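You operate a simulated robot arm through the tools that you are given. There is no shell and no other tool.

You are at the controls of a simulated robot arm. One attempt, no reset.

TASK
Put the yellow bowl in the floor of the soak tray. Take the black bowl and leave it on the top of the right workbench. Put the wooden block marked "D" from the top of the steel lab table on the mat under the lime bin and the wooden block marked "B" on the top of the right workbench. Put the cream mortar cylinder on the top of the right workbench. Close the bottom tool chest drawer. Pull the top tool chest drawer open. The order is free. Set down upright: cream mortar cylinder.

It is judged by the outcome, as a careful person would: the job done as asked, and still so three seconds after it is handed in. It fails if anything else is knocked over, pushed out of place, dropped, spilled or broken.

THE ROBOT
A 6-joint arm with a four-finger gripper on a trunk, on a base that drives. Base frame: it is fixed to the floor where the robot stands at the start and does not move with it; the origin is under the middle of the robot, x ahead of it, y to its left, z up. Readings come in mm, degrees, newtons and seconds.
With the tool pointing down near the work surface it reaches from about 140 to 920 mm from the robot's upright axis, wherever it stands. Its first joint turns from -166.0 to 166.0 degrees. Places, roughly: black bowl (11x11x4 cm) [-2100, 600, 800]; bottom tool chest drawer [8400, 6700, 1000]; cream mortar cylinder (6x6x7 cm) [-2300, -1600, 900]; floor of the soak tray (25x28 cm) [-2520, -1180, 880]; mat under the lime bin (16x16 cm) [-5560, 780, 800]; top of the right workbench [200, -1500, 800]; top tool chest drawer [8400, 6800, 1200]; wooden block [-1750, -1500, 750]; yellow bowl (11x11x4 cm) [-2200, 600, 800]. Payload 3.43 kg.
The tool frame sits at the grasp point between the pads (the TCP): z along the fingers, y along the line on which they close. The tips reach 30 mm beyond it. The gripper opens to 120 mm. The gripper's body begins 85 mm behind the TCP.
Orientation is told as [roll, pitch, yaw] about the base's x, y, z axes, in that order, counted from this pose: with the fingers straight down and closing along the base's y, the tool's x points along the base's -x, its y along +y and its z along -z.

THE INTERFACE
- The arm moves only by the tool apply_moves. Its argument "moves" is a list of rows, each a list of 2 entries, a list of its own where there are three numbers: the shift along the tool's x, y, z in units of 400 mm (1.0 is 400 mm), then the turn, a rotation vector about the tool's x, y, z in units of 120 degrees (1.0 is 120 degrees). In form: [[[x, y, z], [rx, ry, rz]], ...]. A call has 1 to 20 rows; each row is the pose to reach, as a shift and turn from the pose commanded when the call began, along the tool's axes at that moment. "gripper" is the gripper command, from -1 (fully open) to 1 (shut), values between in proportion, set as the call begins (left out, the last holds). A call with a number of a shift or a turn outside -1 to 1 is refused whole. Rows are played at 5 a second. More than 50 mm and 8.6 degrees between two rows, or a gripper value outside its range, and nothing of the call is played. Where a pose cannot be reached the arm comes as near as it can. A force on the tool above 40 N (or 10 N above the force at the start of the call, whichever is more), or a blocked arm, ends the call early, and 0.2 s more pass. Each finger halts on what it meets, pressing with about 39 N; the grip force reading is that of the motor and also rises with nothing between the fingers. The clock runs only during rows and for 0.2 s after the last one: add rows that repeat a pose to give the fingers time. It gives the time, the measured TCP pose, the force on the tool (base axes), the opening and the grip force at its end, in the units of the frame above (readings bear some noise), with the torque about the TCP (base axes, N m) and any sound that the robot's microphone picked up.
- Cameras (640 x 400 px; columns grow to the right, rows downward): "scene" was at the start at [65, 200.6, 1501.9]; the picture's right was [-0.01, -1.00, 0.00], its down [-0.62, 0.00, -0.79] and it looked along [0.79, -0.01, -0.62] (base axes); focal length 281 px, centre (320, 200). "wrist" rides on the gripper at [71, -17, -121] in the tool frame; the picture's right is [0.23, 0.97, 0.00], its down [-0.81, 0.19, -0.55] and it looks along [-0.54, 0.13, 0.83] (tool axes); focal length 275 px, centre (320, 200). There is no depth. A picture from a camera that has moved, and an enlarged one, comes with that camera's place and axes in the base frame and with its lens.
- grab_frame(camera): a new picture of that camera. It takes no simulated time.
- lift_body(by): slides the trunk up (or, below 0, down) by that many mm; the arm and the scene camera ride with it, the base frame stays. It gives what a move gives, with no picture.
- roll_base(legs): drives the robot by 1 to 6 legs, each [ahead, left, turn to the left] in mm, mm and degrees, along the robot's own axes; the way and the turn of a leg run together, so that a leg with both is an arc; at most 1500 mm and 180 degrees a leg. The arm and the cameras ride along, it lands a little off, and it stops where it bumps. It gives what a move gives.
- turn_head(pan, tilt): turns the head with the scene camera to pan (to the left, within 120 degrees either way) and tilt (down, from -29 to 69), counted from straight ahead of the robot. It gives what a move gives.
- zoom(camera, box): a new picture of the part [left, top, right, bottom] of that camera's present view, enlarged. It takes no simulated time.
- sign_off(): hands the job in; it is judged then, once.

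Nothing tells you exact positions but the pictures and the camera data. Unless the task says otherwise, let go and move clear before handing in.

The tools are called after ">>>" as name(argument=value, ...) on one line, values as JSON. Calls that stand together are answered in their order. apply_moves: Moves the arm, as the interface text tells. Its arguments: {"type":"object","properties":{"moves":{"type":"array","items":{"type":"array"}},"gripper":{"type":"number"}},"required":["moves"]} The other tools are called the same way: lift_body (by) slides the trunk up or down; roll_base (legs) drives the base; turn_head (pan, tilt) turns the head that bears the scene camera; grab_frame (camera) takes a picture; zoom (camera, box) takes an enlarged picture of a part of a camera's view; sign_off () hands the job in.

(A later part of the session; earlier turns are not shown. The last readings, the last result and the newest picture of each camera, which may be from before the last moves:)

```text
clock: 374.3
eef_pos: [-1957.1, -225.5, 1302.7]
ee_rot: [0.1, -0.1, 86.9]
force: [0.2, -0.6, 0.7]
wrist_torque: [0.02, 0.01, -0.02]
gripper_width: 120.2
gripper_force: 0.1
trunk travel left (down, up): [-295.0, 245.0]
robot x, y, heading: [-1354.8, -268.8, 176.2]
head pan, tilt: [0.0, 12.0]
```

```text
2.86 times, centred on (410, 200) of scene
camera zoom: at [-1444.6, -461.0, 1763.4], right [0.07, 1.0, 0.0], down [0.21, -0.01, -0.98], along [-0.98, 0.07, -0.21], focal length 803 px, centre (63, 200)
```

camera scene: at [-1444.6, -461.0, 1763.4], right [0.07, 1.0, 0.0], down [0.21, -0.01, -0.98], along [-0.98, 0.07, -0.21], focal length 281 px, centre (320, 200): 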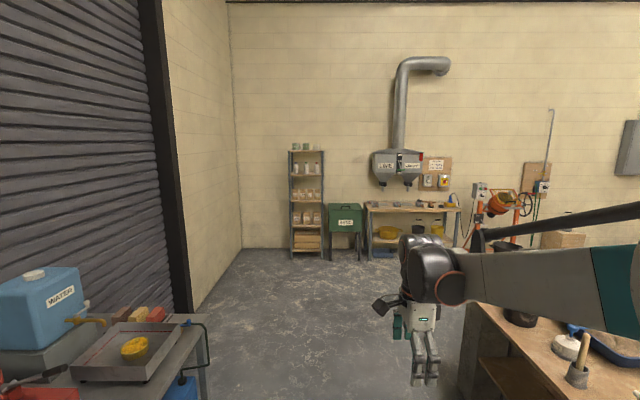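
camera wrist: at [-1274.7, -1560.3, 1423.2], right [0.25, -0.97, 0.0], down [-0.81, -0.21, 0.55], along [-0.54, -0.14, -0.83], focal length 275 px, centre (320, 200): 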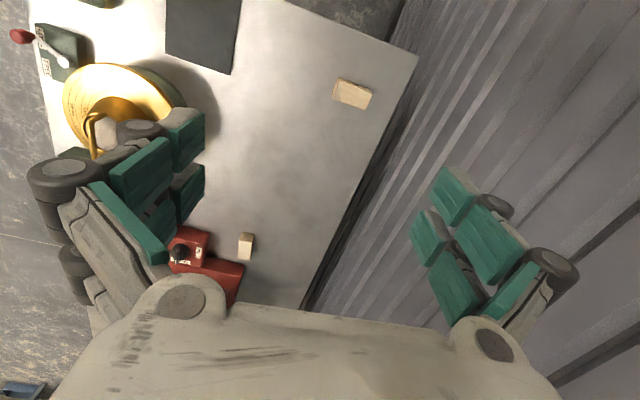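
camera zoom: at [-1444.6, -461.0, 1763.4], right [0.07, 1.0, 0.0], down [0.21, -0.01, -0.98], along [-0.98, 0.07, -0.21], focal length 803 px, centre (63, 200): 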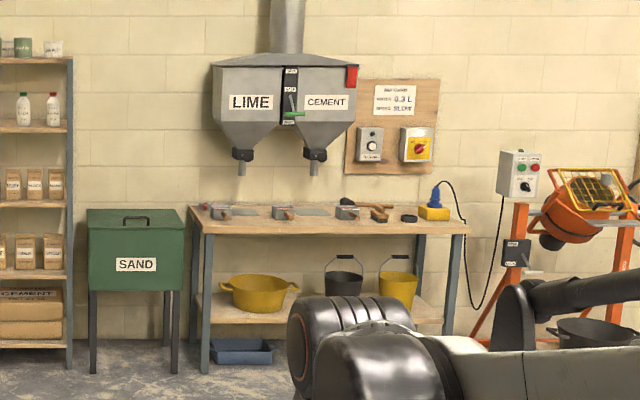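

The lime hopper spout hangs only ~180 mm above the table, so I'll carry D with the gripper tilted ~45° toward the robot. Turning back to the steel table and setting the tool orientation.

>>> roll_base(legs=[[0, 0, 94]])

>>> apply_moves(moves=[[[0, 0, 0], [0, 0, -0.07]], [[0, 0, 0], [0, 0, -0.14]], [[0, 0, 0], [0, 0, -0.21]], [[0, 0, 0], [0, 0, -0.28]], [[0, 0, 0], [0, 0, -0.35]], [[0, 0, 0], [0, 0, -0.42]], [[0, 0, 0], [0, 0, -0.49]], [[0, 0, 0], [0, 0, -0.56]], [[0, 0, 0], [0, 0, -0.63]], [[0, 0, 0], [0, 0, -0.69]], [[0, 0, 0], [0, 0, -0.75]], [[0, 0, 0], [0, 0, -0.75]]], gripper=-0.4)

>>> apply_moves(moves=[[[0, 0, 0], [0, -0.0625, 0]], [[0, 0, 0], [0, -0.125, 0]], [[0, 0, 0], [0, -0.1875, 0]], [[0, 0, 0], [0, -0.25, 0]], [[0, 0, 0], [0, -0.3125, 0]], [[0, 0, 0], [0, -0.375, 0]], [[0, 0, 0], [0, -0.375, 0]]])

>>> grab_frame(camera="wrist")

```text
clock: 378.7
eef_pos: [-1364.3, -870.5, 1301.8]
ee_rot: [0.1, 0.0, -179.9]
force: [0.3, -0.7, 0.4]
wrist_torque: [0.01, 0.01, 0.0]
gripper_width: 120.4
gripper_force: 0.1
trunk travel left (down, up): [-295.0, 245.0]
robot x, y, heading: [-1353.5, -267.2, -90.9]
head pan, tilt: [0.0, 12.0]
```

```text
clock: 381.3
eef_pos: [-1363.6, -869.7, 1302.2]
ee_rot: [-0.1, -0.1, -89.8]
force: [-0.3, -0.1, 0.6]
wrist_torque: [-0.03, 0.0, 0.01]
gripper_width: 84.2
gripper_force: 0.1
trunk travel left (down, up): [-295.0, 245.0]
robot x, y, heading: [-1357.2, -267.1, -90.7]
head pan, tilt: [0.0, 12.0]
```

```text
clock: 382.9
eef_pos: [-1363.7, -869.5, 1303.3]
ee_rot: [0.0, -45.1, -89.9]
force: [0.5, 0.0, -0.7]
wrist_torque: [0.01, -0.01, 0.0]
gripper_width: 84.0
gripper_force: 0.0
trunk travel left (down, up): [-295.0, 245.0]
robot x, y, heading: [-1356.1, -271.3, -90.7]
head pan, tilt: [0.0, 12.0]
```

```text
taken
camera wrist: at [-1380.3, -734.9, 1336.7], right [0.97, 0.16, -0.16], down [0.19, -0.18, 0.96], along [0.13, -0.97, -0.21], focal length 275 px, centre (320, 200)
```

wrist: 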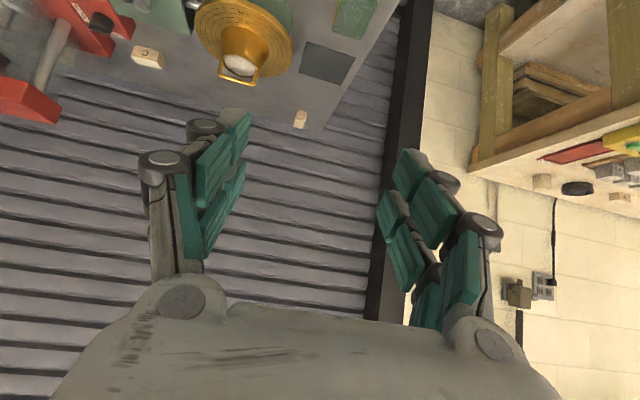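

>>> roll_base(legs=[[490, 0, 0.8]])

>>> turn_head(pan=-5, tilt=45)

>>> grab_frame(camera="scene")

>>> grab_frame(camera="wrist")

```text
clock: 385.7
eef_pos: [-1358.6, -1350.9, 1302.4]
ee_rot: [0.0, -45.0, -89.1]
force: [0.5, -1.1, -0.1]
wrist_torque: [0.04, 0.0, 0.0]
gripper_width: 83.9
gripper_force: 0.0
trunk travel left (down, up): [-295.0, 245.0]
robot x, y, heading: [-1359.4, -748.6, -90.0]
head pan, tilt: [0.0, 12.0]
```

```text
clock: 386.7
eef_pos: [-1358.1, -1350.3, 1302.8]
ee_rot: [0.1, -45.2, -89.1]
force: [-0.2, -0.4, -0.4]
wrist_torque: [0.01, 0.02, 0.01]
gripper_width: 83.9
gripper_force: 0.0
trunk travel left (down, up): [-295.0, 245.0]
robot x, y, heading: [-1358.1, -749.9, -90.2]
head pan, tilt: [-5.0, 45.0]
```

```text
taken
camera scene: at [-1167.2, -808.1, 1711.8], right [-1.0, 0.09, 0.0], down [0.06, 0.7, -0.71], along [-0.06, -0.7, -0.71], focal length 281 px, centre (320, 200)
```

scene: 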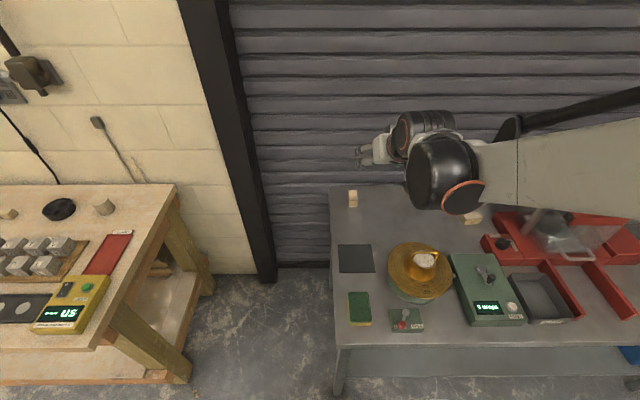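

```text
taken
camera wrist: at [-1376.8, -1215.7, 1336.9], right [0.97, 0.18, -0.16], down [0.19, -0.18, 0.96], along [0.14, -0.97, -0.21], focal length 275 px, centre (320, 200)
```

wrist: 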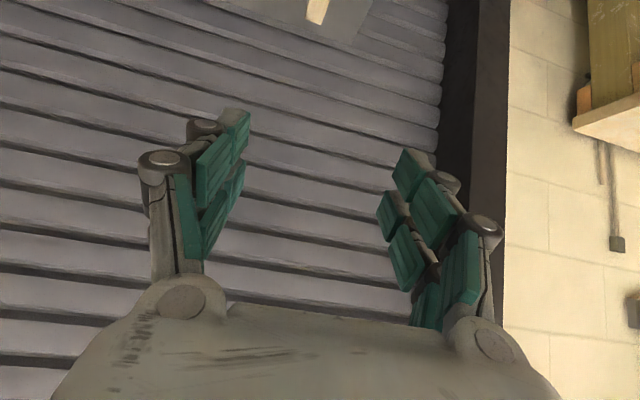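

>>> apply_moves(moves=[[[-0.034, -0.007, 0.11], [0, 0, 0]], [[-0.068, -0.014, 0.22], [0, 0, 0]], [[-0.102, -0.021, 0.33], [0, 0, 0]], [[-0.136, -0.029, 0.44], [0, 0, 0]], [[-0.17, -0.036, 0.55], [0, 0, 0]], [[-0.205, -0.043, 0.66], [0, 0, 0]], [[-0.2386, -0.05, 0.769], [0, 0, 0]], [[-0.2386, -0.05, 0.769], [0, 0, 0]]])

>>> lift_body(by=-150)

>>> grab_frame(camera="wrist")

>>> grab_frame(camera="scene")

```text
clock: 388.5
eef_pos: [-1373.2, -1635.9, 1155.0]
ee_rot: [-0.1, -45.1, -89.1]
force: [0.5, 1.2, 0.0]
wrist_torque: [0.03, 0.03, -0.01]
gripper_width: 84.0
gripper_force: 0.2
trunk travel left (down, up): [-295.0, 245.0]
robot x, y, heading: [-1358.4, -746.3, -89.9]
head pan, tilt: [-5.0, 45.0]
```

```text
clock: 390.3
eef_pos: [-1373.7, -1636.2, 1005.9]
ee_rot: [-0.1, -45.1, -89.1]
force: [0.4, -0.4, -0.2]
wrist_torque: [-0.04, 0.0, 0.03]
gripper_width: 84.0
gripper_force: 0.1
trunk travel left (down, up): [-145.0, 395.0]
robot x, y, heading: [-1357.7, -747.9, -90.1]
head pan, tilt: [-5.0, 45.0]
```

```text
taken
camera wrist: at [-1391.3, -1501.7, 1039.7], right [0.97, 0.18, -0.16], down [0.19, -0.18, 0.96], along [0.14, -0.97, -0.21], focal length 275 px, centre (320, 200)
```

wrist: 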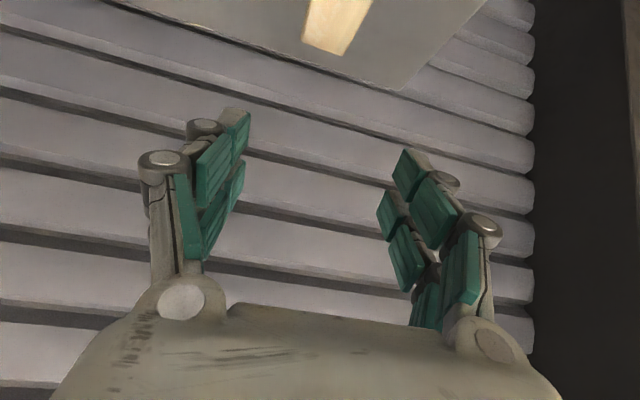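

```text
taken
camera scene: at [-1167.2, -808.2, 1561.9], right [-1.0, 0.09, 0.0], down [0.06, 0.7, -0.71], along [-0.06, -0.7, -0.71], focal length 281 px, centre (320, 200)
```

scene: 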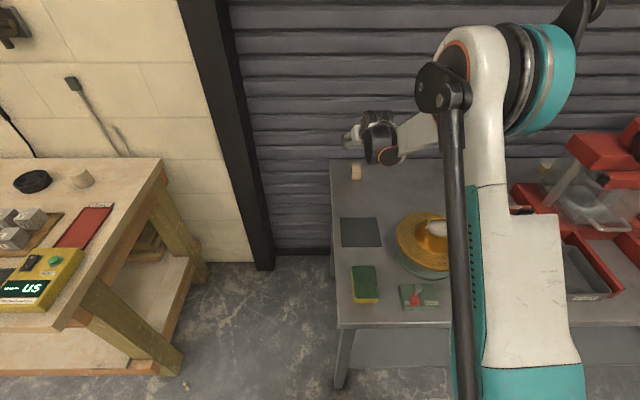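

>>> apply_moves(moves=[[[0.055, -0.006, 0.08], [0.0177, 0, 0.0177]], [[0.11, -0.013, 0.159], [0.0354, 0, 0.0354]], [[0.11, -0.013, 0.159], [0.0354, 0, 0.0354]]])

>>> grab_frame(camera="wrist")

>>> zoom(camera="scene", box=[320, 120, 420, 200])

```text
clock: 391.1
eef_pos: [-1379.7, -1651.4, 930.6]
ee_rot: [-0.1, -45.1, -95.1]
force: [0.2, 0.6, 0.4]
wrist_torque: [0.03, 0.01, 0.0]
gripper_width: 83.9
gripper_force: 0.1
trunk travel left (down, up): [-145.0, 395.0]
robot x, y, heading: [-1354.7, -746.9, -90.1]
head pan, tilt: [-5.0, 45.0]
```

```text
taken
camera wrist: at [-1383.3, -1514.6, 964.3], right [0.98, 0.07, -0.16], down [0.17, -0.2, 0.96], along [0.04, -0.98, -0.21], focal length 275 px, centre (320, 200)
```

wrist: 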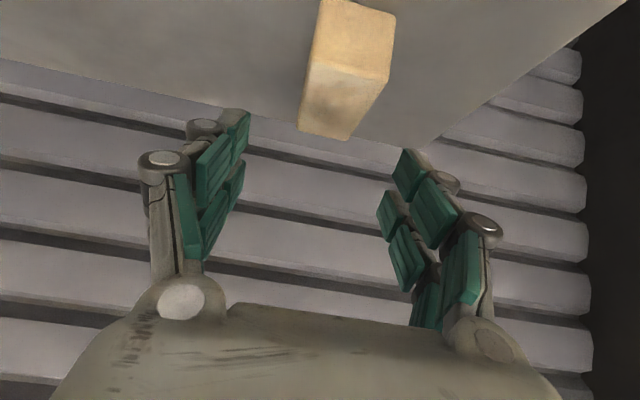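

```text
5.00 times, centred on (370, 160) of scene
camera zoom: at [-1167.2, -808.6, 1561.8], right [-1.0, 0.09, 0.0], down [0.06, 0.7, -0.71], along [-0.06, -0.7, -0.71], focal length 1405 px, centre (70, 400)
```

zoom: 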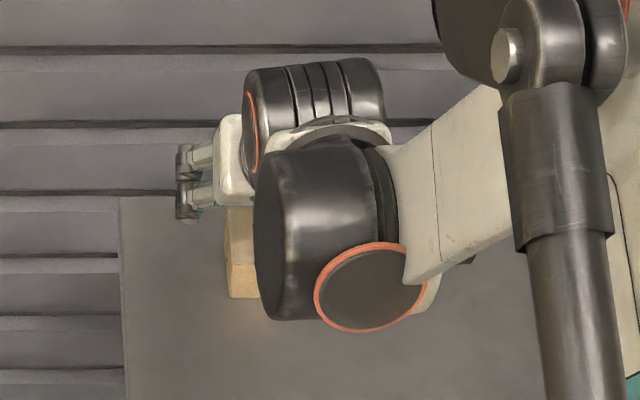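

>>> apply_moves(moves=[[[0.02, 0.003, 0.026], [0, 0, 0]], [[0.04, 0.006, 0.052], [0, 0, 0]], [[0.055, 0.006, 0.071], [0, 0, 0]], [[0.055, 0.006, 0.071], [0, 0, 0]]])

>>> grab_frame(camera="wrist")

>>> zoom(camera="scene", box=[320, 120, 420, 200])

```text
clock: 392.1
eef_pos: [-1376.8, -1655.7, 893.8]
ee_rot: [0.0, -45.2, -95.1]
force: [0.1, -1.0, 0.0]
wrist_torque: [-0.02, 0.01, -0.01]
gripper_width: 84.0
gripper_force: 0.1
trunk travel left (down, up): [-145.0, 395.0]
robot x, y, heading: [-1359.4, -746.2, -90.1]
head pan, tilt: [-5.0, 45.0]
```

```text
taken
camera wrist: at [-1380.3, -1519.8, 927.5], right [0.98, 0.07, -0.16], down [0.18, -0.2, 0.96], along [0.04, -0.98, -0.21], focal length 275 px, centre (320, 200)
```

wrist: 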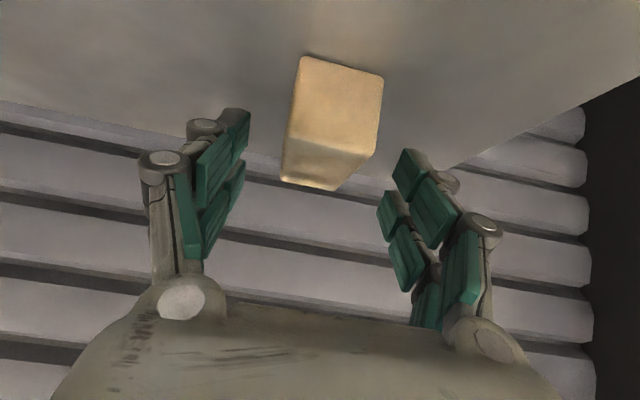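

```text
5.00 times, centred on (370, 160) of scene
camera zoom: at [-1167.2, -808.4, 1561.8], right [-1.0, 0.09, 0.0], down [0.06, 0.7, -0.71], along [-0.06, -0.7, -0.71], focal length 1405 px, centre (70, 400)
```

zoom: 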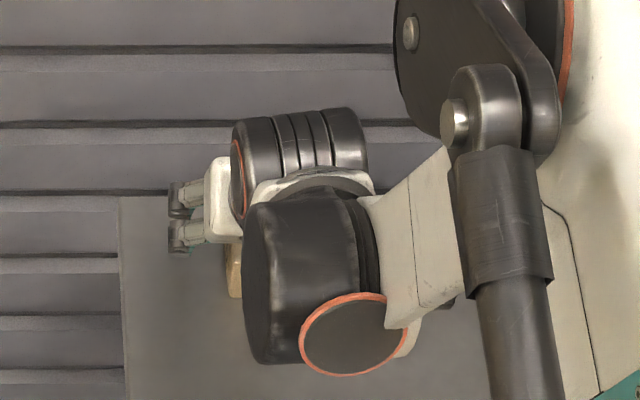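

>>> apply_moves(moves=[[[0.0035, 0, 0.0035], [0, 0, 0]], [[0.0035, 0, 0.0035], [0, 0, 0]]])

>>> apply_moves(moves=[[[0, 0, 0], [0, 0, 0]], [[0, 0, 0], [0, 0, 0]], [[0, 0, 0], [0, 0, 0]]], gripper=1)

>>> grab_frame(camera="wrist")

```text
clock: 392.7
eef_pos: [-1376.6, -1655.8, 891.3]
ee_rot: [0.0, -45.0, -95.0]
force: [-0.7, 0.2, -0.1]
wrist_torque: [-0.02, -0.02, 0.01]
gripper_width: 84.0
gripper_force: 0.0
trunk travel left (down, up): [-145.0, 395.0]
robot x, y, heading: [-1358.1, -750.9, -90.3]
head pan, tilt: [-5.0, 45.0]
```

```text
clock: 393.5
eef_pos: [-1377.3, -1655.2, 890.9]
ee_rot: [0.0, -45.1, -95.1]
force: [-0.6, 0.0, 3.7]
wrist_torque: [-0.11, 0.06, -0.03]
gripper_width: 35.3
gripper_force: 38.9
trunk travel left (down, up): [-145.0, 395.0]
robot x, y, heading: [-1362.1, -746.1, -89.9]
head pan, tilt: [-5.0, 45.0]
```

```text
taken
camera wrist: at [-1379.9, -1519.4, 926.5], right [0.98, 0.07, -0.16], down [0.18, -0.2, 0.96], along [0.04, -0.98, -0.21], focal length 275 px, centre (320, 200)
```

wrist: 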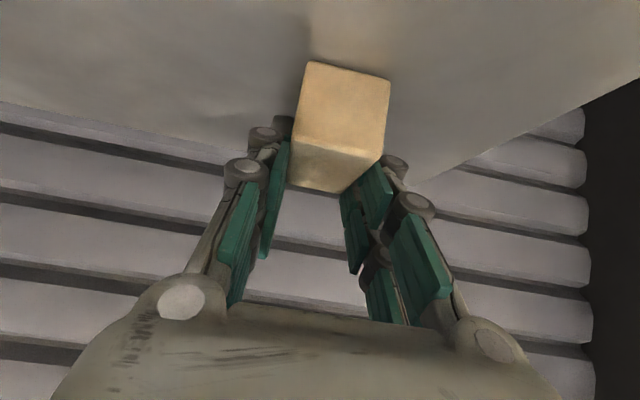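

>>> apply_moves(moves=[[[-0.009, 0, -0.009], [0, 0, 0]], [[-0.035, 0, -0.035], [0, 0, 0]], [[-0.09, 0, -0.09], [0, 0, 0]], [[-0.16, 0, -0.16], [0, 0, 0]], [[-0.22, 0, -0.22], [0, 0, 0]], [[-0.22, 0, -0.22], [0, 0, 0]]])

>>> grab_frame(camera="wrist")

>>> grab_frame(camera="scene")

```text
clock: 394.9
eef_pos: [-1378.1, -1656.4, 1017.5]
ee_rot: [0.0, -45.2, -95.2]
force: [0.2, -0.4, 0.2]
wrist_torque: [-0.02, 0.0, -0.02]
gripper_width: 35.0
gripper_force: 39.2
trunk travel left (down, up): [-145.0, 395.0]
robot x, y, heading: [-1359.9, -750.1, -90.0]
head pan, tilt: [-5.0, 45.0]
```

```text
taken
camera wrist: at [-1381.5, -1520.0, 1052.2], right [0.98, 0.07, -0.16], down [0.18, -0.2, 0.96], along [0.04, -0.98, -0.21], focal length 275 px, centre (320, 200)
```

wrist: 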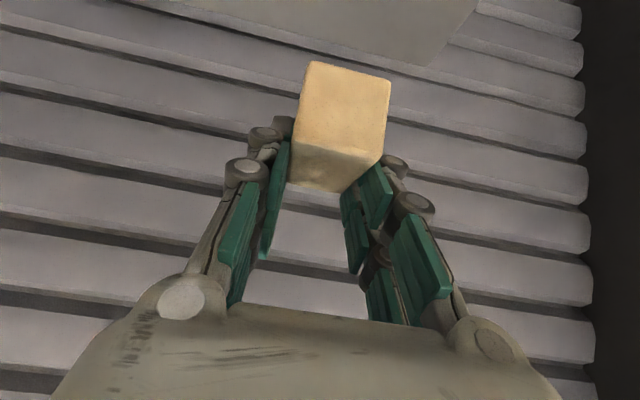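

```text
taken
camera scene: at [-1167.2, -808.1, 1561.7], right [-1.0, 0.09, 0.0], down [0.06, 0.7, -0.71], along [-0.06, -0.7, -0.71], focal length 281 px, centre (320, 200)
```

scene: 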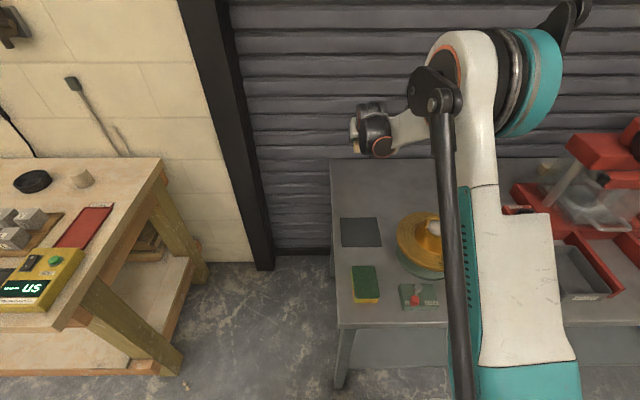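

D is held securely. Raising, backing out and heading to the lime bin.

>>> lift_body(by=150)

>>> roll_base(legs=[[-480, 0, 0]])

>>> apply_moves(moves=[[[0.08, 0, -0.08], [0, 0, 0]], [[0.16, 0, -0.16], [0, 0, 0]], [[0.24, 0, -0.24], [0, 0, 0]], [[0.32, 0, -0.32], [0, 0, 0]], [[0.4, 0, -0.4], [0, 0, 0]], [[0.46, 0, -0.46], [0, 0, 0]], [[0.46, 0, -0.46], [0, 0, 0]]])

>>> roll_base(legs=[[0, 0, -90]])

>>> turn_head(pan=0, tilt=20)

>>> grab_frame(camera="scene")

```text
clock: 396.6
eef_pos: [-1377.0, -1655.9, 1167.6]
ee_rot: [0.0, -45.1, -95.0]
force: [0.1, -1.0, -0.6]
wrist_torque: [0.0, -0.02, 0.01]
gripper_width: 35.1
gripper_force: 38.8
trunk travel left (down, up): [-295.0, 245.0]
robot x, y, heading: [-1358.5, -744.5, -90.0]
head pan, tilt: [-5.0, 45.0]
```

```text
clock: 399.5
eef_pos: [-1381.1, -1173.8, 1168.0]
ee_rot: [0.1, -45.1, -95.3]
force: [0.9, 1.1, -0.2]
wrist_torque: [-0.01, 0.01, 0.02]
gripper_width: 35.0
gripper_force: 39.2
trunk travel left (down, up): [-295.0, 245.0]
robot x, y, heading: [-1358.1, -268.3, -90.4]
head pan, tilt: [-5.0, 45.0]
```

```text
clock: 401.1
eef_pos: [-1357.4, -917.0, 1165.9]
ee_rot: [-0.1, -45.0, -95.3]
force: [-0.6, 0.5, -0.7]
wrist_torque: [0.03, 0.0, -0.01]
gripper_width: 35.1
gripper_force: 38.6
trunk travel left (down, up): [-295.0, 245.0]
robot x, y, heading: [-1361.2, -267.6, -90.1]
head pan, tilt: [-5.0, 45.0]
```

```text
clock: 405.4
eef_pos: [-2007.6, -250.6, 1167.7]
ee_rot: [0.0, -45.1, 173.2]
force: [1.0, 0.9, -0.4]
wrist_torque: [-0.01, 0.0, 0.01]
gripper_width: 35.2
gripper_force: 38.7
trunk travel left (down, up): [-295.0, 245.0]
robot x, y, heading: [-1360.3, -265.7, 178.4]
head pan, tilt: [-5.0, 45.0]
```

```text
clock: 406.2
eef_pos: [-2007.7, -251.6, 1167.2]
ee_rot: [0.1, -45.1, 173.2]
force: [-0.4, -0.7, -0.5]
wrist_torque: [-0.03, 0.0, -0.02]
gripper_width: 34.9
gripper_force: 39.1
trunk travel left (down, up): [-295.0, 245.0]
robot x, y, heading: [-1352.6, -265.5, 178.2]
head pan, tilt: [0.0, 20.0]
```

```text
taken
camera scene: at [-1438.8, -463.6, 1750.3], right [0.03, 1.0, 0.0], down [0.34, -0.01, -0.94], along [-0.94, 0.03, -0.34], focal length 281 px, centre (320, 200)
```

scene: 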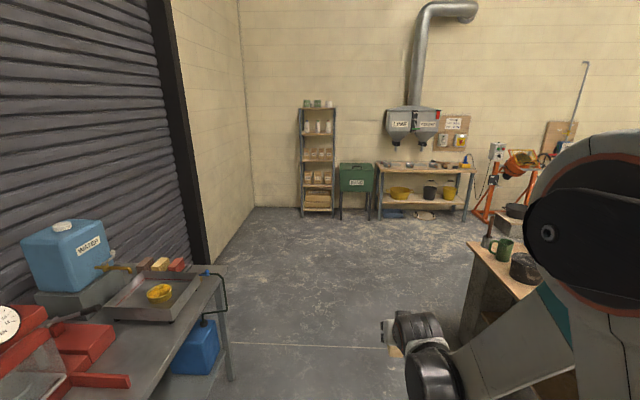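

>>> roll_base(legs=[[0, 0, 1.8], [1450, 0, 0], [1400, 0, 0]])

>>> grab_frame(camera="scene")

```text
clock: 420.4
eef_pos: [-4860.7, -341.0, 1166.4]
ee_rot: [0.1, -45.1, 176.0]
force: [0.6, 0.5, -0.4]
wrist_torque: [0.01, -0.01, 0.02]
gripper_width: 35.2
gripper_force: 39.4
trunk travel left (down, up): [-295.0, 245.0]
robot x, y, heading: [-4213.4, -328.8, -179.0]
head pan, tilt: [0.0, 20.0]
```

```text
taken
camera scene: at [-4282.1, -525.7, 1750.4], right [-0.02, 1.0, 0.0], down [0.34, 0.01, -0.94], along [-0.94, -0.02, -0.34], focal length 281 px, centre (320, 200)
```

scene: 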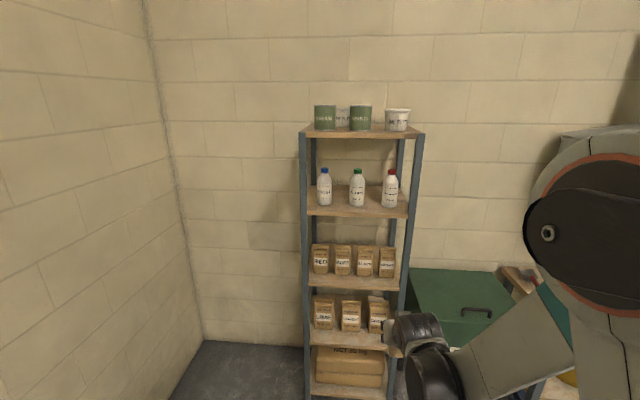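

>>> roll_base(legs=[[0, -1100, -1]])

>>> turn_head(pan=0, tilt=25)

>>> grab_frame(camera="scene")

>>> grab_frame(camera="wrist")

```text
clock: 426.1
eef_pos: [-4873.8, 776.7, 1167.3]
ee_rot: [0.0, -45.2, 175.2]
force: [0.7, 0.2, -0.6]
wrist_torque: [-0.02, 0.0, 0.02]
gripper_width: 35.3
gripper_force: 39.6
trunk travel left (down, up): [-295.0, 245.0]
robot x, y, heading: [-4225.4, 780.5, -179.8]
head pan, tilt: [0.0, 20.0]
```

```text
clock: 426.8
eef_pos: [-4874.0, 777.7, 1167.7]
ee_rot: [0.0, -45.1, 175.2]
force: [0.7, 0.1, -0.7]
wrist_torque: [-0.03, 0.0, 0.0]
gripper_width: 35.0
gripper_force: 39.8
trunk travel left (down, up): [-295.0, 245.0]
robot x, y, heading: [-4224.9, 784.4, -179.5]
head pan, tilt: [0.0, 25.0]
```

```text
taken
camera scene: at [-4297.7, 584.1, 1742.4], right [-0.01, 1.0, 0.0], down [0.42, 0.0, -0.91], along [-0.91, -0.01, -0.42], focal length 281 px, centre (320, 200)
```

scene: 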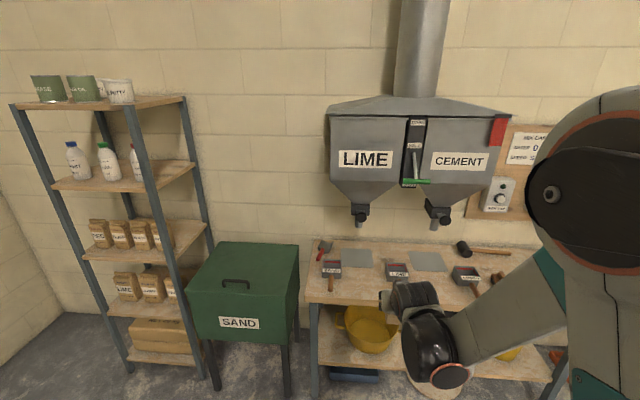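

```text
taken
camera wrist: at [-4736.9, 781.8, 1201.4], right [0.08, -0.98, -0.16], down [-0.2, -0.18, 0.96], along [-0.98, -0.04, -0.21], focal length 275 px, centre (320, 200)
```

wrist: 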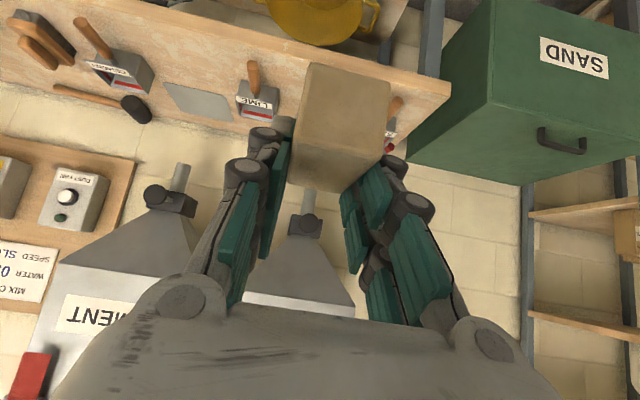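

>>> zoom(camera="scene", box=[300, 190, 500, 320])

```text
3.08 times, centred on (400, 255) of scene
camera zoom: at [-4297.7, 584.1, 1742.4], right [-0.01, 1.0, 0.0], down [0.42, 0.0, -0.91], along [-0.91, -0.01, -0.42], focal length 864 px, centre (74, 31)
```

zoom: 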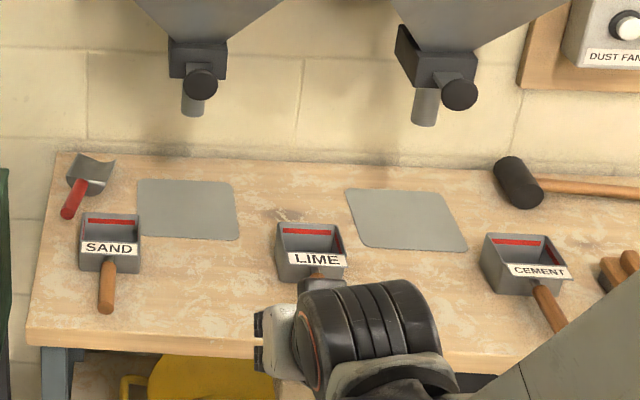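

I can see the grey mat under LIME at about (-5560,775), spout further back at x≈-5690. Lowering the trunk and approaching.

>>> lift_body(by=-130)

>>> roll_base(legs=[[560, 0, -0.4]])

>>> turn_head(pan=-3, tilt=42)

>>> grab_frame(camera="scene")

>>> grab_frame(camera="wrist")

```text
clock: 428.3
eef_pos: [-4874.6, 778.0, 1036.0]
ee_rot: [0.0, -45.1, 175.2]
force: [0.3, -0.3, -1.6]
wrist_torque: [0.0, -0.01, 0.01]
gripper_width: 35.1
gripper_force: 39.4
trunk travel left (down, up): [-165.0, 375.0]
robot x, y, heading: [-4225.3, 783.7, -179.6]
head pan, tilt: [0.0, 25.0]
```

```text
clock: 431.5
eef_pos: [-5430.5, 771.7, 1037.0]
ee_rot: [0.0, -45.1, 175.3]
force: [0.3, -0.4, 0.3]
wrist_torque: [0.02, 0.01, 0.01]
gripper_width: 35.2
gripper_force: 38.9
trunk travel left (down, up): [-165.0, 375.0]
robot x, y, heading: [-4782.7, 778.4, -179.4]
head pan, tilt: [0.0, 25.0]
```

```text
clock: 432.3
eef_pos: [-5430.6, 771.4, 1036.9]
ee_rot: [0.0, -45.1, 175.2]
force: [0.0, 0.6, -0.3]
wrist_torque: [0.0, 0.0, 0.03]
gripper_width: 34.9
gripper_force: 38.8
trunk travel left (down, up): [-165.0, 375.0]
robot x, y, heading: [-4783.5, 781.2, -179.6]
head pan, tilt: [-3.0, 42.0]
```

```text
taken
camera scene: at [-4845.8, 584.7, 1586.1], right [0.05, 1.0, 0.0], down [0.67, -0.03, -0.74], along [-0.74, 0.03, -0.67], focal length 281 px, centre (320, 200)
```

scene: 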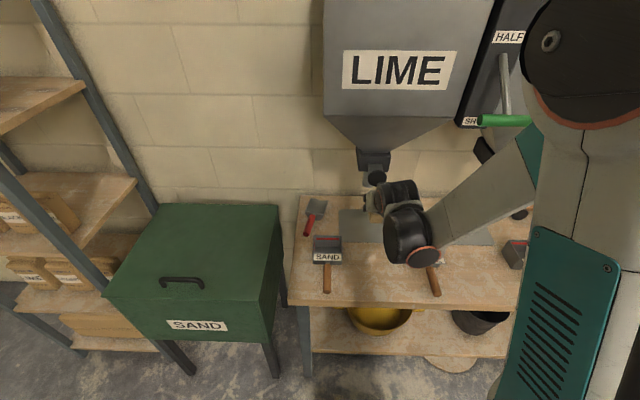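

```text
taken
camera wrist: at [-5293.8, 777.6, 1071.4], right [0.08, -0.98, -0.16], down [-0.2, -0.18, 0.96], along [-0.98, -0.05, -0.21], focal length 275 px, centre (320, 200)
```

wrist: 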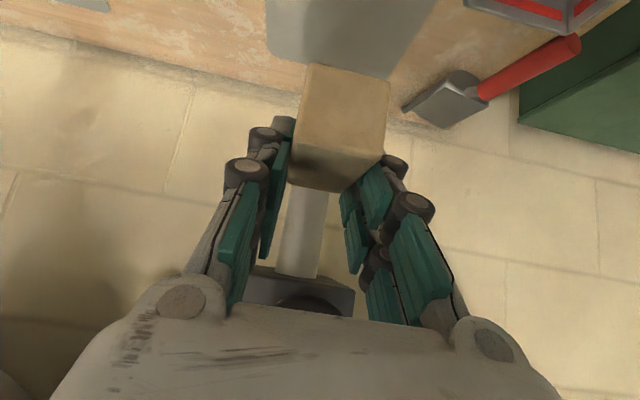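

>>> apply_moves(moves=[[[0.01, 0.005, 0.1], [0, 0, 0]], [[0.02, 0.01, 0.2], [0, 0, 0]], [[0.03, 0.015, 0.3], [0, 0, 0]], [[0.04, 0.02, 0.4], [0, 0, 0]], [[0.049, 0.0255, 0.5], [0, 0, 0]], [[0.049, 0.0255, 0.5], [0, 0, 0]]])

>>> grab_frame(camera="scene")

>>> grab_frame(camera="wrist")

>>> zoom(camera="scene", box=[290, 140, 470, 300])

```text
clock: 433.7
eef_pos: [-5559.0, 774.3, 880.1]
ee_rot: [0.0, -45.0, 175.2]
force: [0.3, -0.9, -1.0]
wrist_torque: [0.0, -0.03, 0.03]
gripper_width: 35.3
gripper_force: 38.9
trunk travel left (down, up): [-165.0, 375.0]
robot x, y, heading: [-4780.9, 780.5, -179.3]
head pan, tilt: [-3.0, 42.0]
```

```text
taken
camera scene: at [-4846.3, 584.7, 1586.1], right [0.05, 1.0, 0.0], down [0.67, -0.03, -0.74], along [-0.74, 0.03, -0.67], focal length 281 px, centre (320, 200)
```

scene: 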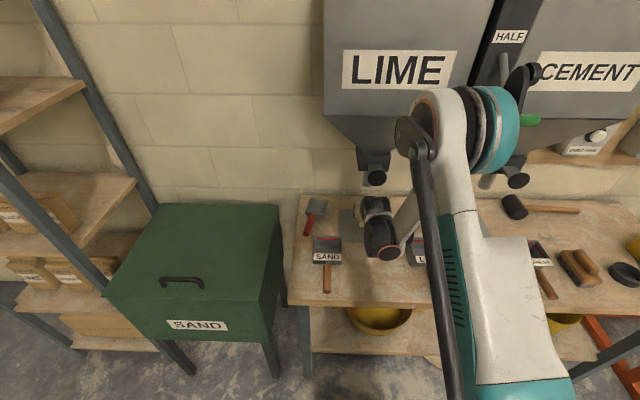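

```text
taken
camera wrist: at [-5421.7, 779.2, 914.9], right [0.08, -0.98, -0.16], down [-0.2, -0.18, 0.96], along [-0.98, -0.05, -0.21], focal length 275 px, centre (320, 200)
```

wrist: 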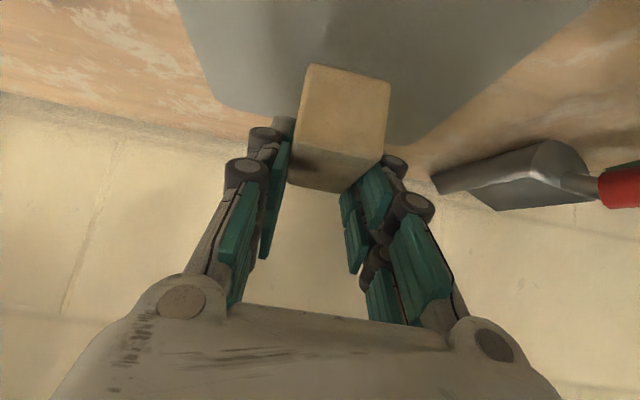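

```text
2.50 times, centred on (380, 220) of scene
camera zoom: at [-4846.3, 584.7, 1586.1], right [0.05, 1.0, 0.0], down [0.67, -0.03, -0.74], along [-0.74, 0.03, -0.67], focal length 702 px, centre (170, 150)
```

zoom: 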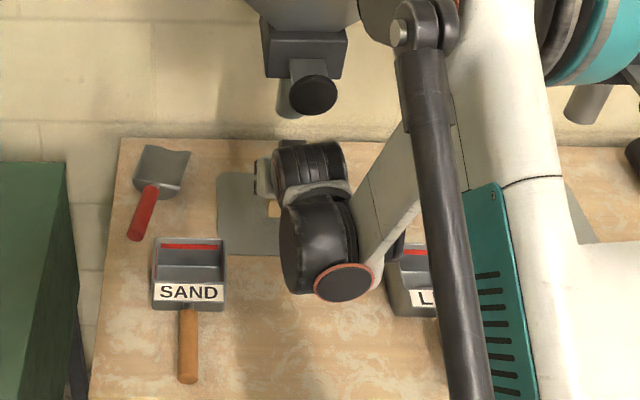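

>>> apply_moves(moves=[[[0.0125, 0, 0.0125], [0, 0, 0]], [[0.025, 0, 0.025], [0, 0, 0]], [[0.0354, 0, 0.0354], [0, 0, 0]], [[0.0354, 0, 0.0354], [0, 0, 0]]])

>>> grab_frame(camera="wrist")

```text
clock: 434.7
eef_pos: [-5560.2, 773.9, 860.8]
ee_rot: [0.1, -45.1, 175.3]
force: [0.1, -0.1, -1.0]
wrist_torque: [-0.03, 0.01, 0.01]
gripper_width: 35.0
gripper_force: 38.7
trunk travel left (down, up): [-165.0, 375.0]
robot x, y, heading: [-4781.3, 779.5, -179.9]
head pan, tilt: [-3.0, 42.0]
```

```text
taken
camera wrist: at [-5422.0, 779.2, 895.2], right [0.08, -0.98, -0.16], down [-0.2, -0.18, 0.96], along [-0.98, -0.05, -0.21], focal length 275 px, centre (320, 200)
```

wrist: 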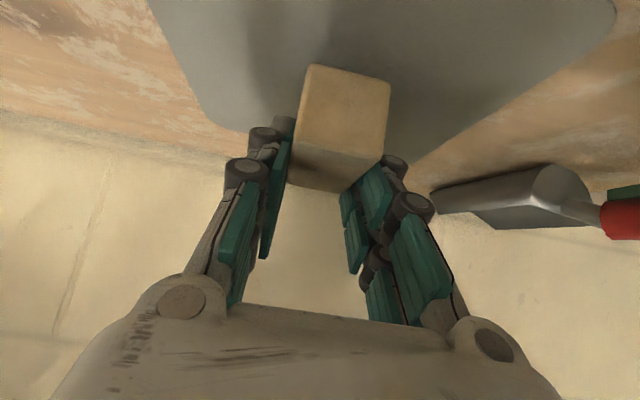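

>>> apply_moves(moves=[[[0.0035, 0, 0.0035], [0, 0, 0]], [[0.007, 0, 0.007], [0, 0, 0]], [[0.007, 0, 0.007], [0, 0, 0]]])

>>> apply_moves(moves=[[[0.0035, 0, 0.0035], [0, 0, 0]], [[0.007, 0, 0.007], [0, 0, 0]], [[0.007, 0, 0.007], [0, 0, 0]]])

>>> grab_frame(camera="wrist")

```text
clock: 435.5
eef_pos: [-5559.9, 773.4, 857.9]
ee_rot: [0.0, -45.1, 175.3]
force: [-0.5, 0.1, 0.9]
wrist_torque: [0.0, 0.02, -0.02]
gripper_width: 35.0
gripper_force: 38.7
trunk travel left (down, up): [-165.0, 375.0]
robot x, y, heading: [-4783.1, 779.5, -179.6]
head pan, tilt: [-3.0, 42.0]
```

```text
clock: 436.3
eef_pos: [-5560.2, 772.5, 852.6]
ee_rot: [0.0, -45.1, 175.2]
force: [-0.3, 0.3, 0.6]
wrist_torque: [-0.02, -0.04, 0.01]
gripper_width: 34.7
gripper_force: 38.8
trunk travel left (down, up): [-165.0, 375.0]
robot x, y, heading: [-4781.3, 776.9, -179.5]
head pan, tilt: [-3.0, 42.0]
```

```text
taken
camera wrist: at [-5422.3, 778.0, 887.9], right [0.08, -0.98, -0.16], down [-0.2, -0.18, 0.96], along [-0.98, -0.05, -0.21], focal length 275 px, centre (320, 200)
```

wrist: 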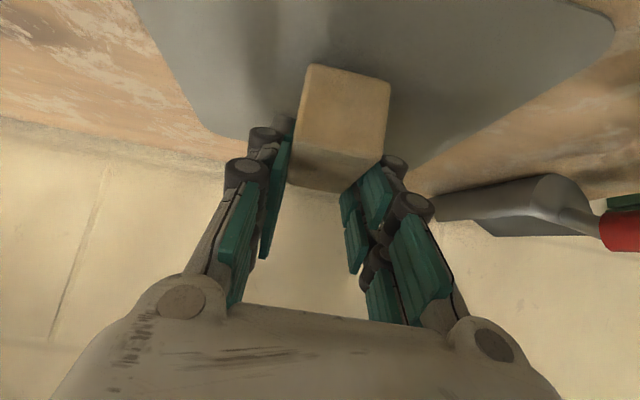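

>>> apply_moves(moves=[[[0.0035, 0, 0.0035], [0, 0, 0]], [[0.007, 0, 0.007], [0, 0, 0]], [[0.007, 0, 0.007], [0, 0, 0]]])

>>> apply_moves(moves=[[[0.0035, 0, 0.0035], [0, 0, 0]], [[0.007, 0, 0.007], [0, 0, 0]], [[0.007, 0, 0.007], [0, 0, 0]]])

```text
clock: 437.1
eef_pos: [-5560.5, 774.3, 850.3]
ee_rot: [0.1, -45.1, 175.2]
force: [-0.4, 0.5, -0.5]
wrist_torque: [0.01, -0.01, -0.01]
gripper_width: 35.2
gripper_force: 38.5
trunk travel left (down, up): [-165.0, 375.0]
robot x, y, heading: [-4781.6, 782.6, -179.6]
head pan, tilt: [-3.0, 42.0]
```

```text
clock: 437.9
eef_pos: [-5559.6, 772.7, 845.9]
ee_rot: [-0.1, -45.1, 175.2]
force: [0.4, 0.0, 0.1]
wrist_torque: [0.0, 0.0, -0.01]
gripper_width: 34.9
gripper_force: 38.4
trunk travel left (down, up): [-165.0, 375.0]
robot x, y, heading: [-4783.1, 782.0, -179.7]
head pan, tilt: [-3.0, 42.0]
```

>>> apply_moves(moves=[[[0.0035, 0, 0.0035], [0, 0, 0]], [[0.007, 0, 0.007], [0, 0, 0]], [[0.007, 0, 0.007], [0, 0, 0]]])

>>> grab_frame(camera="wrist")

>>> zoom(camera="scene", box=[320, 180, 420, 270])

```text
clock: 438.7
eef_pos: [-5560.3, 773.0, 841.5]
ee_rot: [0.0, -45.2, 175.3]
force: [-2.6, 1.4, 5.1]
wrist_torque: [0.01, 0.03, -0.01]
gripper_width: 35.0
gripper_force: 39.0
trunk travel left (down, up): [-165.0, 375.0]
robot x, y, heading: [-4778.1, 781.0, -179.6]
head pan, tilt: [-3.0, 42.0]
```

```text
taken
camera wrist: at [-5421.8, 778.2, 876.3], right [0.08, -0.98, -0.16], down [-0.2, -0.18, 0.96], along [-0.98, -0.05, -0.21], focal length 275 px, centre (320, 200)
```

wrist: 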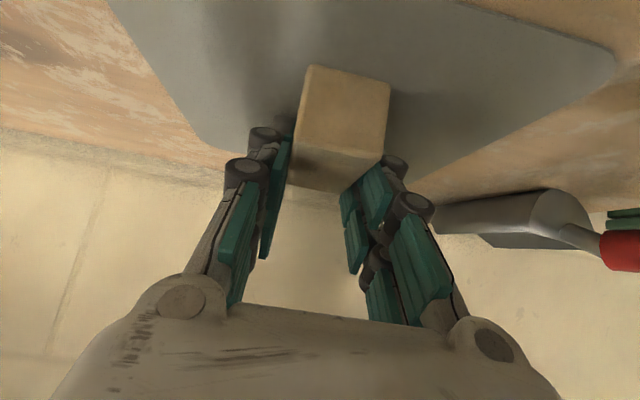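

```text
4.44 times, centred on (370, 225) of scene
camera zoom: at [-4845.5, 584.8, 1586.2], right [0.05, 1.0, 0.0], down [0.67, -0.03, -0.74], along [-0.74, 0.03, -0.67], focal length 1249 px, centre (98, 89)
```

zoom: 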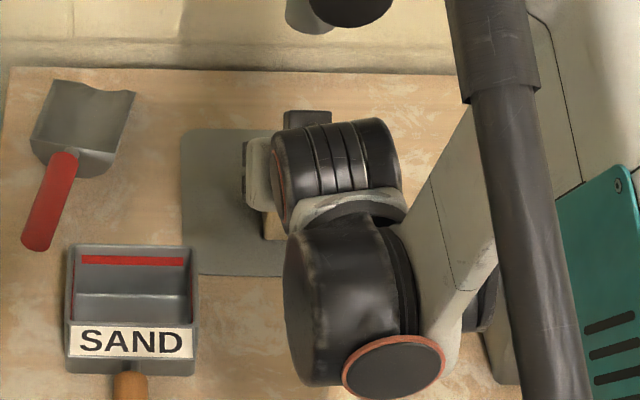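

Block D is in contact with the mat, centered. Releasing.

>>> apply_moves(moves=[[[-0.001, 0, -0.001], [0, 0, 0]], [[-0.004, 0, -0.004], [0, 0, 0]], [[-0.008, 0, -0.008], [0, 0, 0]], [[-0.008, 0, -0.008], [0, 0, 0]]], gripper=-0.3)

>>> grab_frame(camera="wrist")

```text
clock: 439.7
eef_pos: [-5560.7, 772.5, 844.6]
ee_rot: [0.0, -45.1, 175.2]
force: [0.2, -0.1, 0.4]
wrist_torque: [-0.03, 0.02, 0.02]
gripper_width: 78.1
gripper_force: 0.0
trunk travel left (down, up): [-165.0, 375.0]
robot x, y, heading: [-4785.7, 780.8, -179.5]
head pan, tilt: [-3.0, 42.0]
```

```text
taken
camera wrist: at [-5422.5, 776.9, 880.6], right [0.08, -0.98, -0.16], down [-0.2, -0.18, 0.96], along [-0.98, -0.05, -0.21], focal length 275 px, centre (320, 200)
```

wrist: 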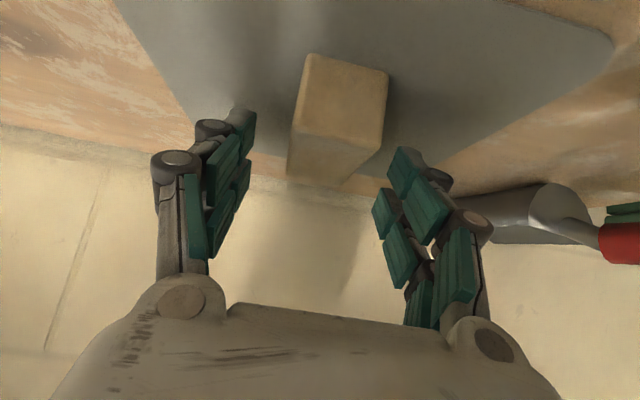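

>>> apply_moves(moves=[[[-0.02, 0, -0.05], [0, 0, 0]], [[-0.05, 0, -0.15], [0, 0, 0]], [[-0.08, 0, -0.25], [0, 0, 0]], [[-0.1, 0, -0.36], [0, 0, 0]], [[-0.12, 0, -0.47], [0, 0, 0]], [[-0.12, 0, -0.55], [0, 0, 0]], [[-0.12, 0, -0.55], [0, 0, 0]]])

>>> roll_base(legs=[[-500, 0, 0]])

>>> grab_frame(camera="wrist")

>>> turn_head(pan=0, tilt=30)

>>> grab_frame(camera="scene")

```text
clock: 441.3
eef_pos: [-5438.0, 762.0, 1035.1]
ee_rot: [0.0, -45.1, 175.1]
force: [0.4, -0.1, 0.1]
wrist_torque: [0.02, -0.01, -0.01]
gripper_width: 77.9
gripper_force: 0.1
trunk travel left (down, up): [-165.0, 375.0]
robot x, y, heading: [-4782.4, 782.9, -179.6]
head pan, tilt: [-3.0, 42.0]
```

```text
clock: 444.3
eef_pos: [-4936.0, 762.3, 1036.6]
ee_rot: [0.1, -45.1, 175.6]
force: [-0.8, 0.1, 0.5]
wrist_torque: [-0.01, 0.0, -0.02]
gripper_width: 77.9
gripper_force: 0.1
trunk travel left (down, up): [-165.0, 375.0]
robot x, y, heading: [-4279.5, 784.8, -179.4]
head pan, tilt: [-3.0, 42.0]
```

```text
taken
camera wrist: at [-4797.8, 768.1, 1069.8], right [0.09, -0.98, -0.16], down [-0.2, -0.18, 0.96], along [-0.98, -0.05, -0.21], focal length 275 px, centre (320, 200)
```

wrist: 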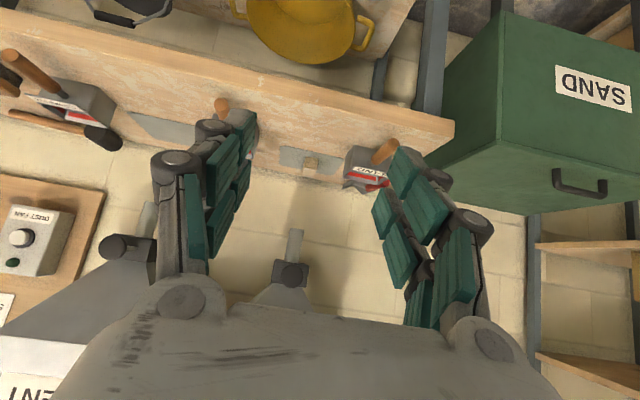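

```text
clock: 445.0
eef_pos: [-4936.2, 761.2, 1036.3]
ee_rot: [0.0, -45.0, 175.6]
force: [-0.9, 0.1, 0.7]
wrist_torque: [-0.02, -0.01, 0.01]
gripper_width: 78.0
gripper_force: 0.0
trunk travel left (down, up): [-165.0, 375.0]
robot x, y, heading: [-4277.1, 784.6, -179.1]
head pan, tilt: [0.0, 30.0]
```

```text
taken
camera scene: at [-4349.1, 585.0, 1604.3], right [-0.01, 1.0, 0.0], down [0.5, 0.01, -0.87], along [-0.87, -0.01, -0.5], focal length 281 px, centre (320, 200)
```

scene: 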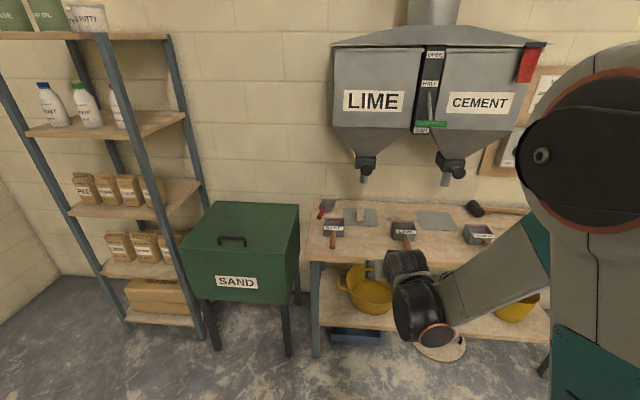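

>>> zoom(camera="scene", box=[310, 190, 440, 260])

```text
4.92 times, centred on (375, 225) of scene
camera zoom: at [-4349.1, 585.0, 1604.3], right [-0.01, 1.0, 0.0], down [0.5, 0.01, -0.87], along [-0.87, -0.01, -0.5], focal length 1383 px, centre (49, 77)
```

zoom: 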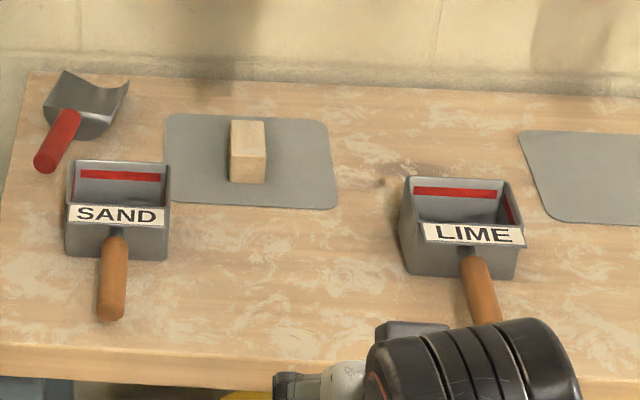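

D is on the lime mat. Now the far tool chest at (8400,6700). I'll retract the arm for travel and start navigating back toward the origin.

>>> apply_moves(moves=[[[0.08, 0, -0.08], [0, 0, 0]], [[0.16, 0, -0.16], [0, 0, 0]], [[0.24, 0, -0.24], [0, 0, 0]], [[0.32, 0, -0.32], [0, 0, 0]], [[0.4, 0, -0.4], [0, 0, 0]], [[0.442, 0, -0.442], [0, 0, 0]], [[0.442, 0, -0.442], [0, 0, 0]]], gripper=1)

>>> grab_frame(camera="scene")

>>> turn_head(pan=-90, tilt=15)

>>> grab_frame(camera="scene")

```text
clock: 446.6
eef_pos: [-4687.2, 745.3, 1047.4]
ee_rot: [0.0, -45.0, 175.6]
force: [-1.0, 0.2, -0.4]
wrist_torque: [-0.02, 0.0, 0.02]
gripper_width: 0.1
gripper_force: 33.7
out of reach, approached as far as the arm can: row 4, 5, 6, 7
trunk travel left (down, up): [-165.0, 375.0]
robot x, y, heading: [-4279.4, 785.0, -179.2]
head pan, tilt: [0.0, 30.0]
```

```text
taken
camera scene: at [-4348.9, 585.0, 1604.4], right [-0.01, 1.0, 0.0], down [0.5, 0.01, -0.87], along [-0.87, -0.01, -0.5], focal length 281 px, centre (320, 200)
```

scene: 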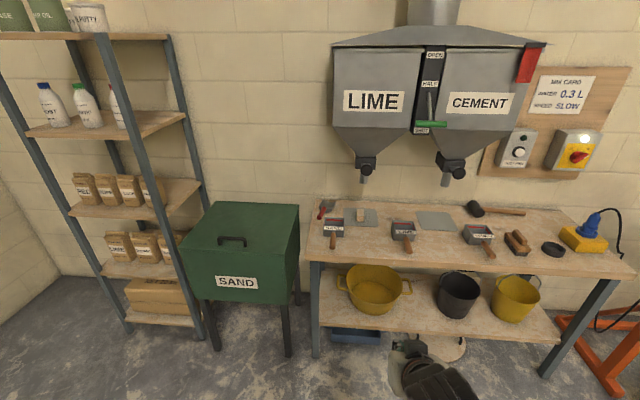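

```text
clock: 448.3
eef_pos: [-4686.6, 745.8, 1048.1]
ee_rot: [0.0, -45.0, 175.6]
force: [-0.1, -1.1, -0.1]
wrist_torque: [-0.02, 0.01, 0.01]
gripper_width: 0.0
gripper_force: 33.6
trunk travel left (down, up): [-165.0, 375.0]
robot x, y, heading: [-4280.5, 785.6, -179.5]
head pan, tilt: [-90.0, 15.0]
```

```text
taken
camera scene: at [-4351.8, 589.9, 1624.3], right [0.04, 1.0, 0.0], down [0.3, -0.01, -0.95], along [-0.95, 0.04, -0.3], focal length 281 px, centre (320, 200)
```

scene: 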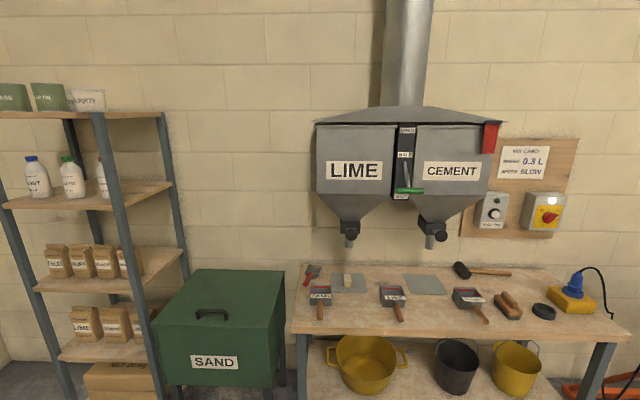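

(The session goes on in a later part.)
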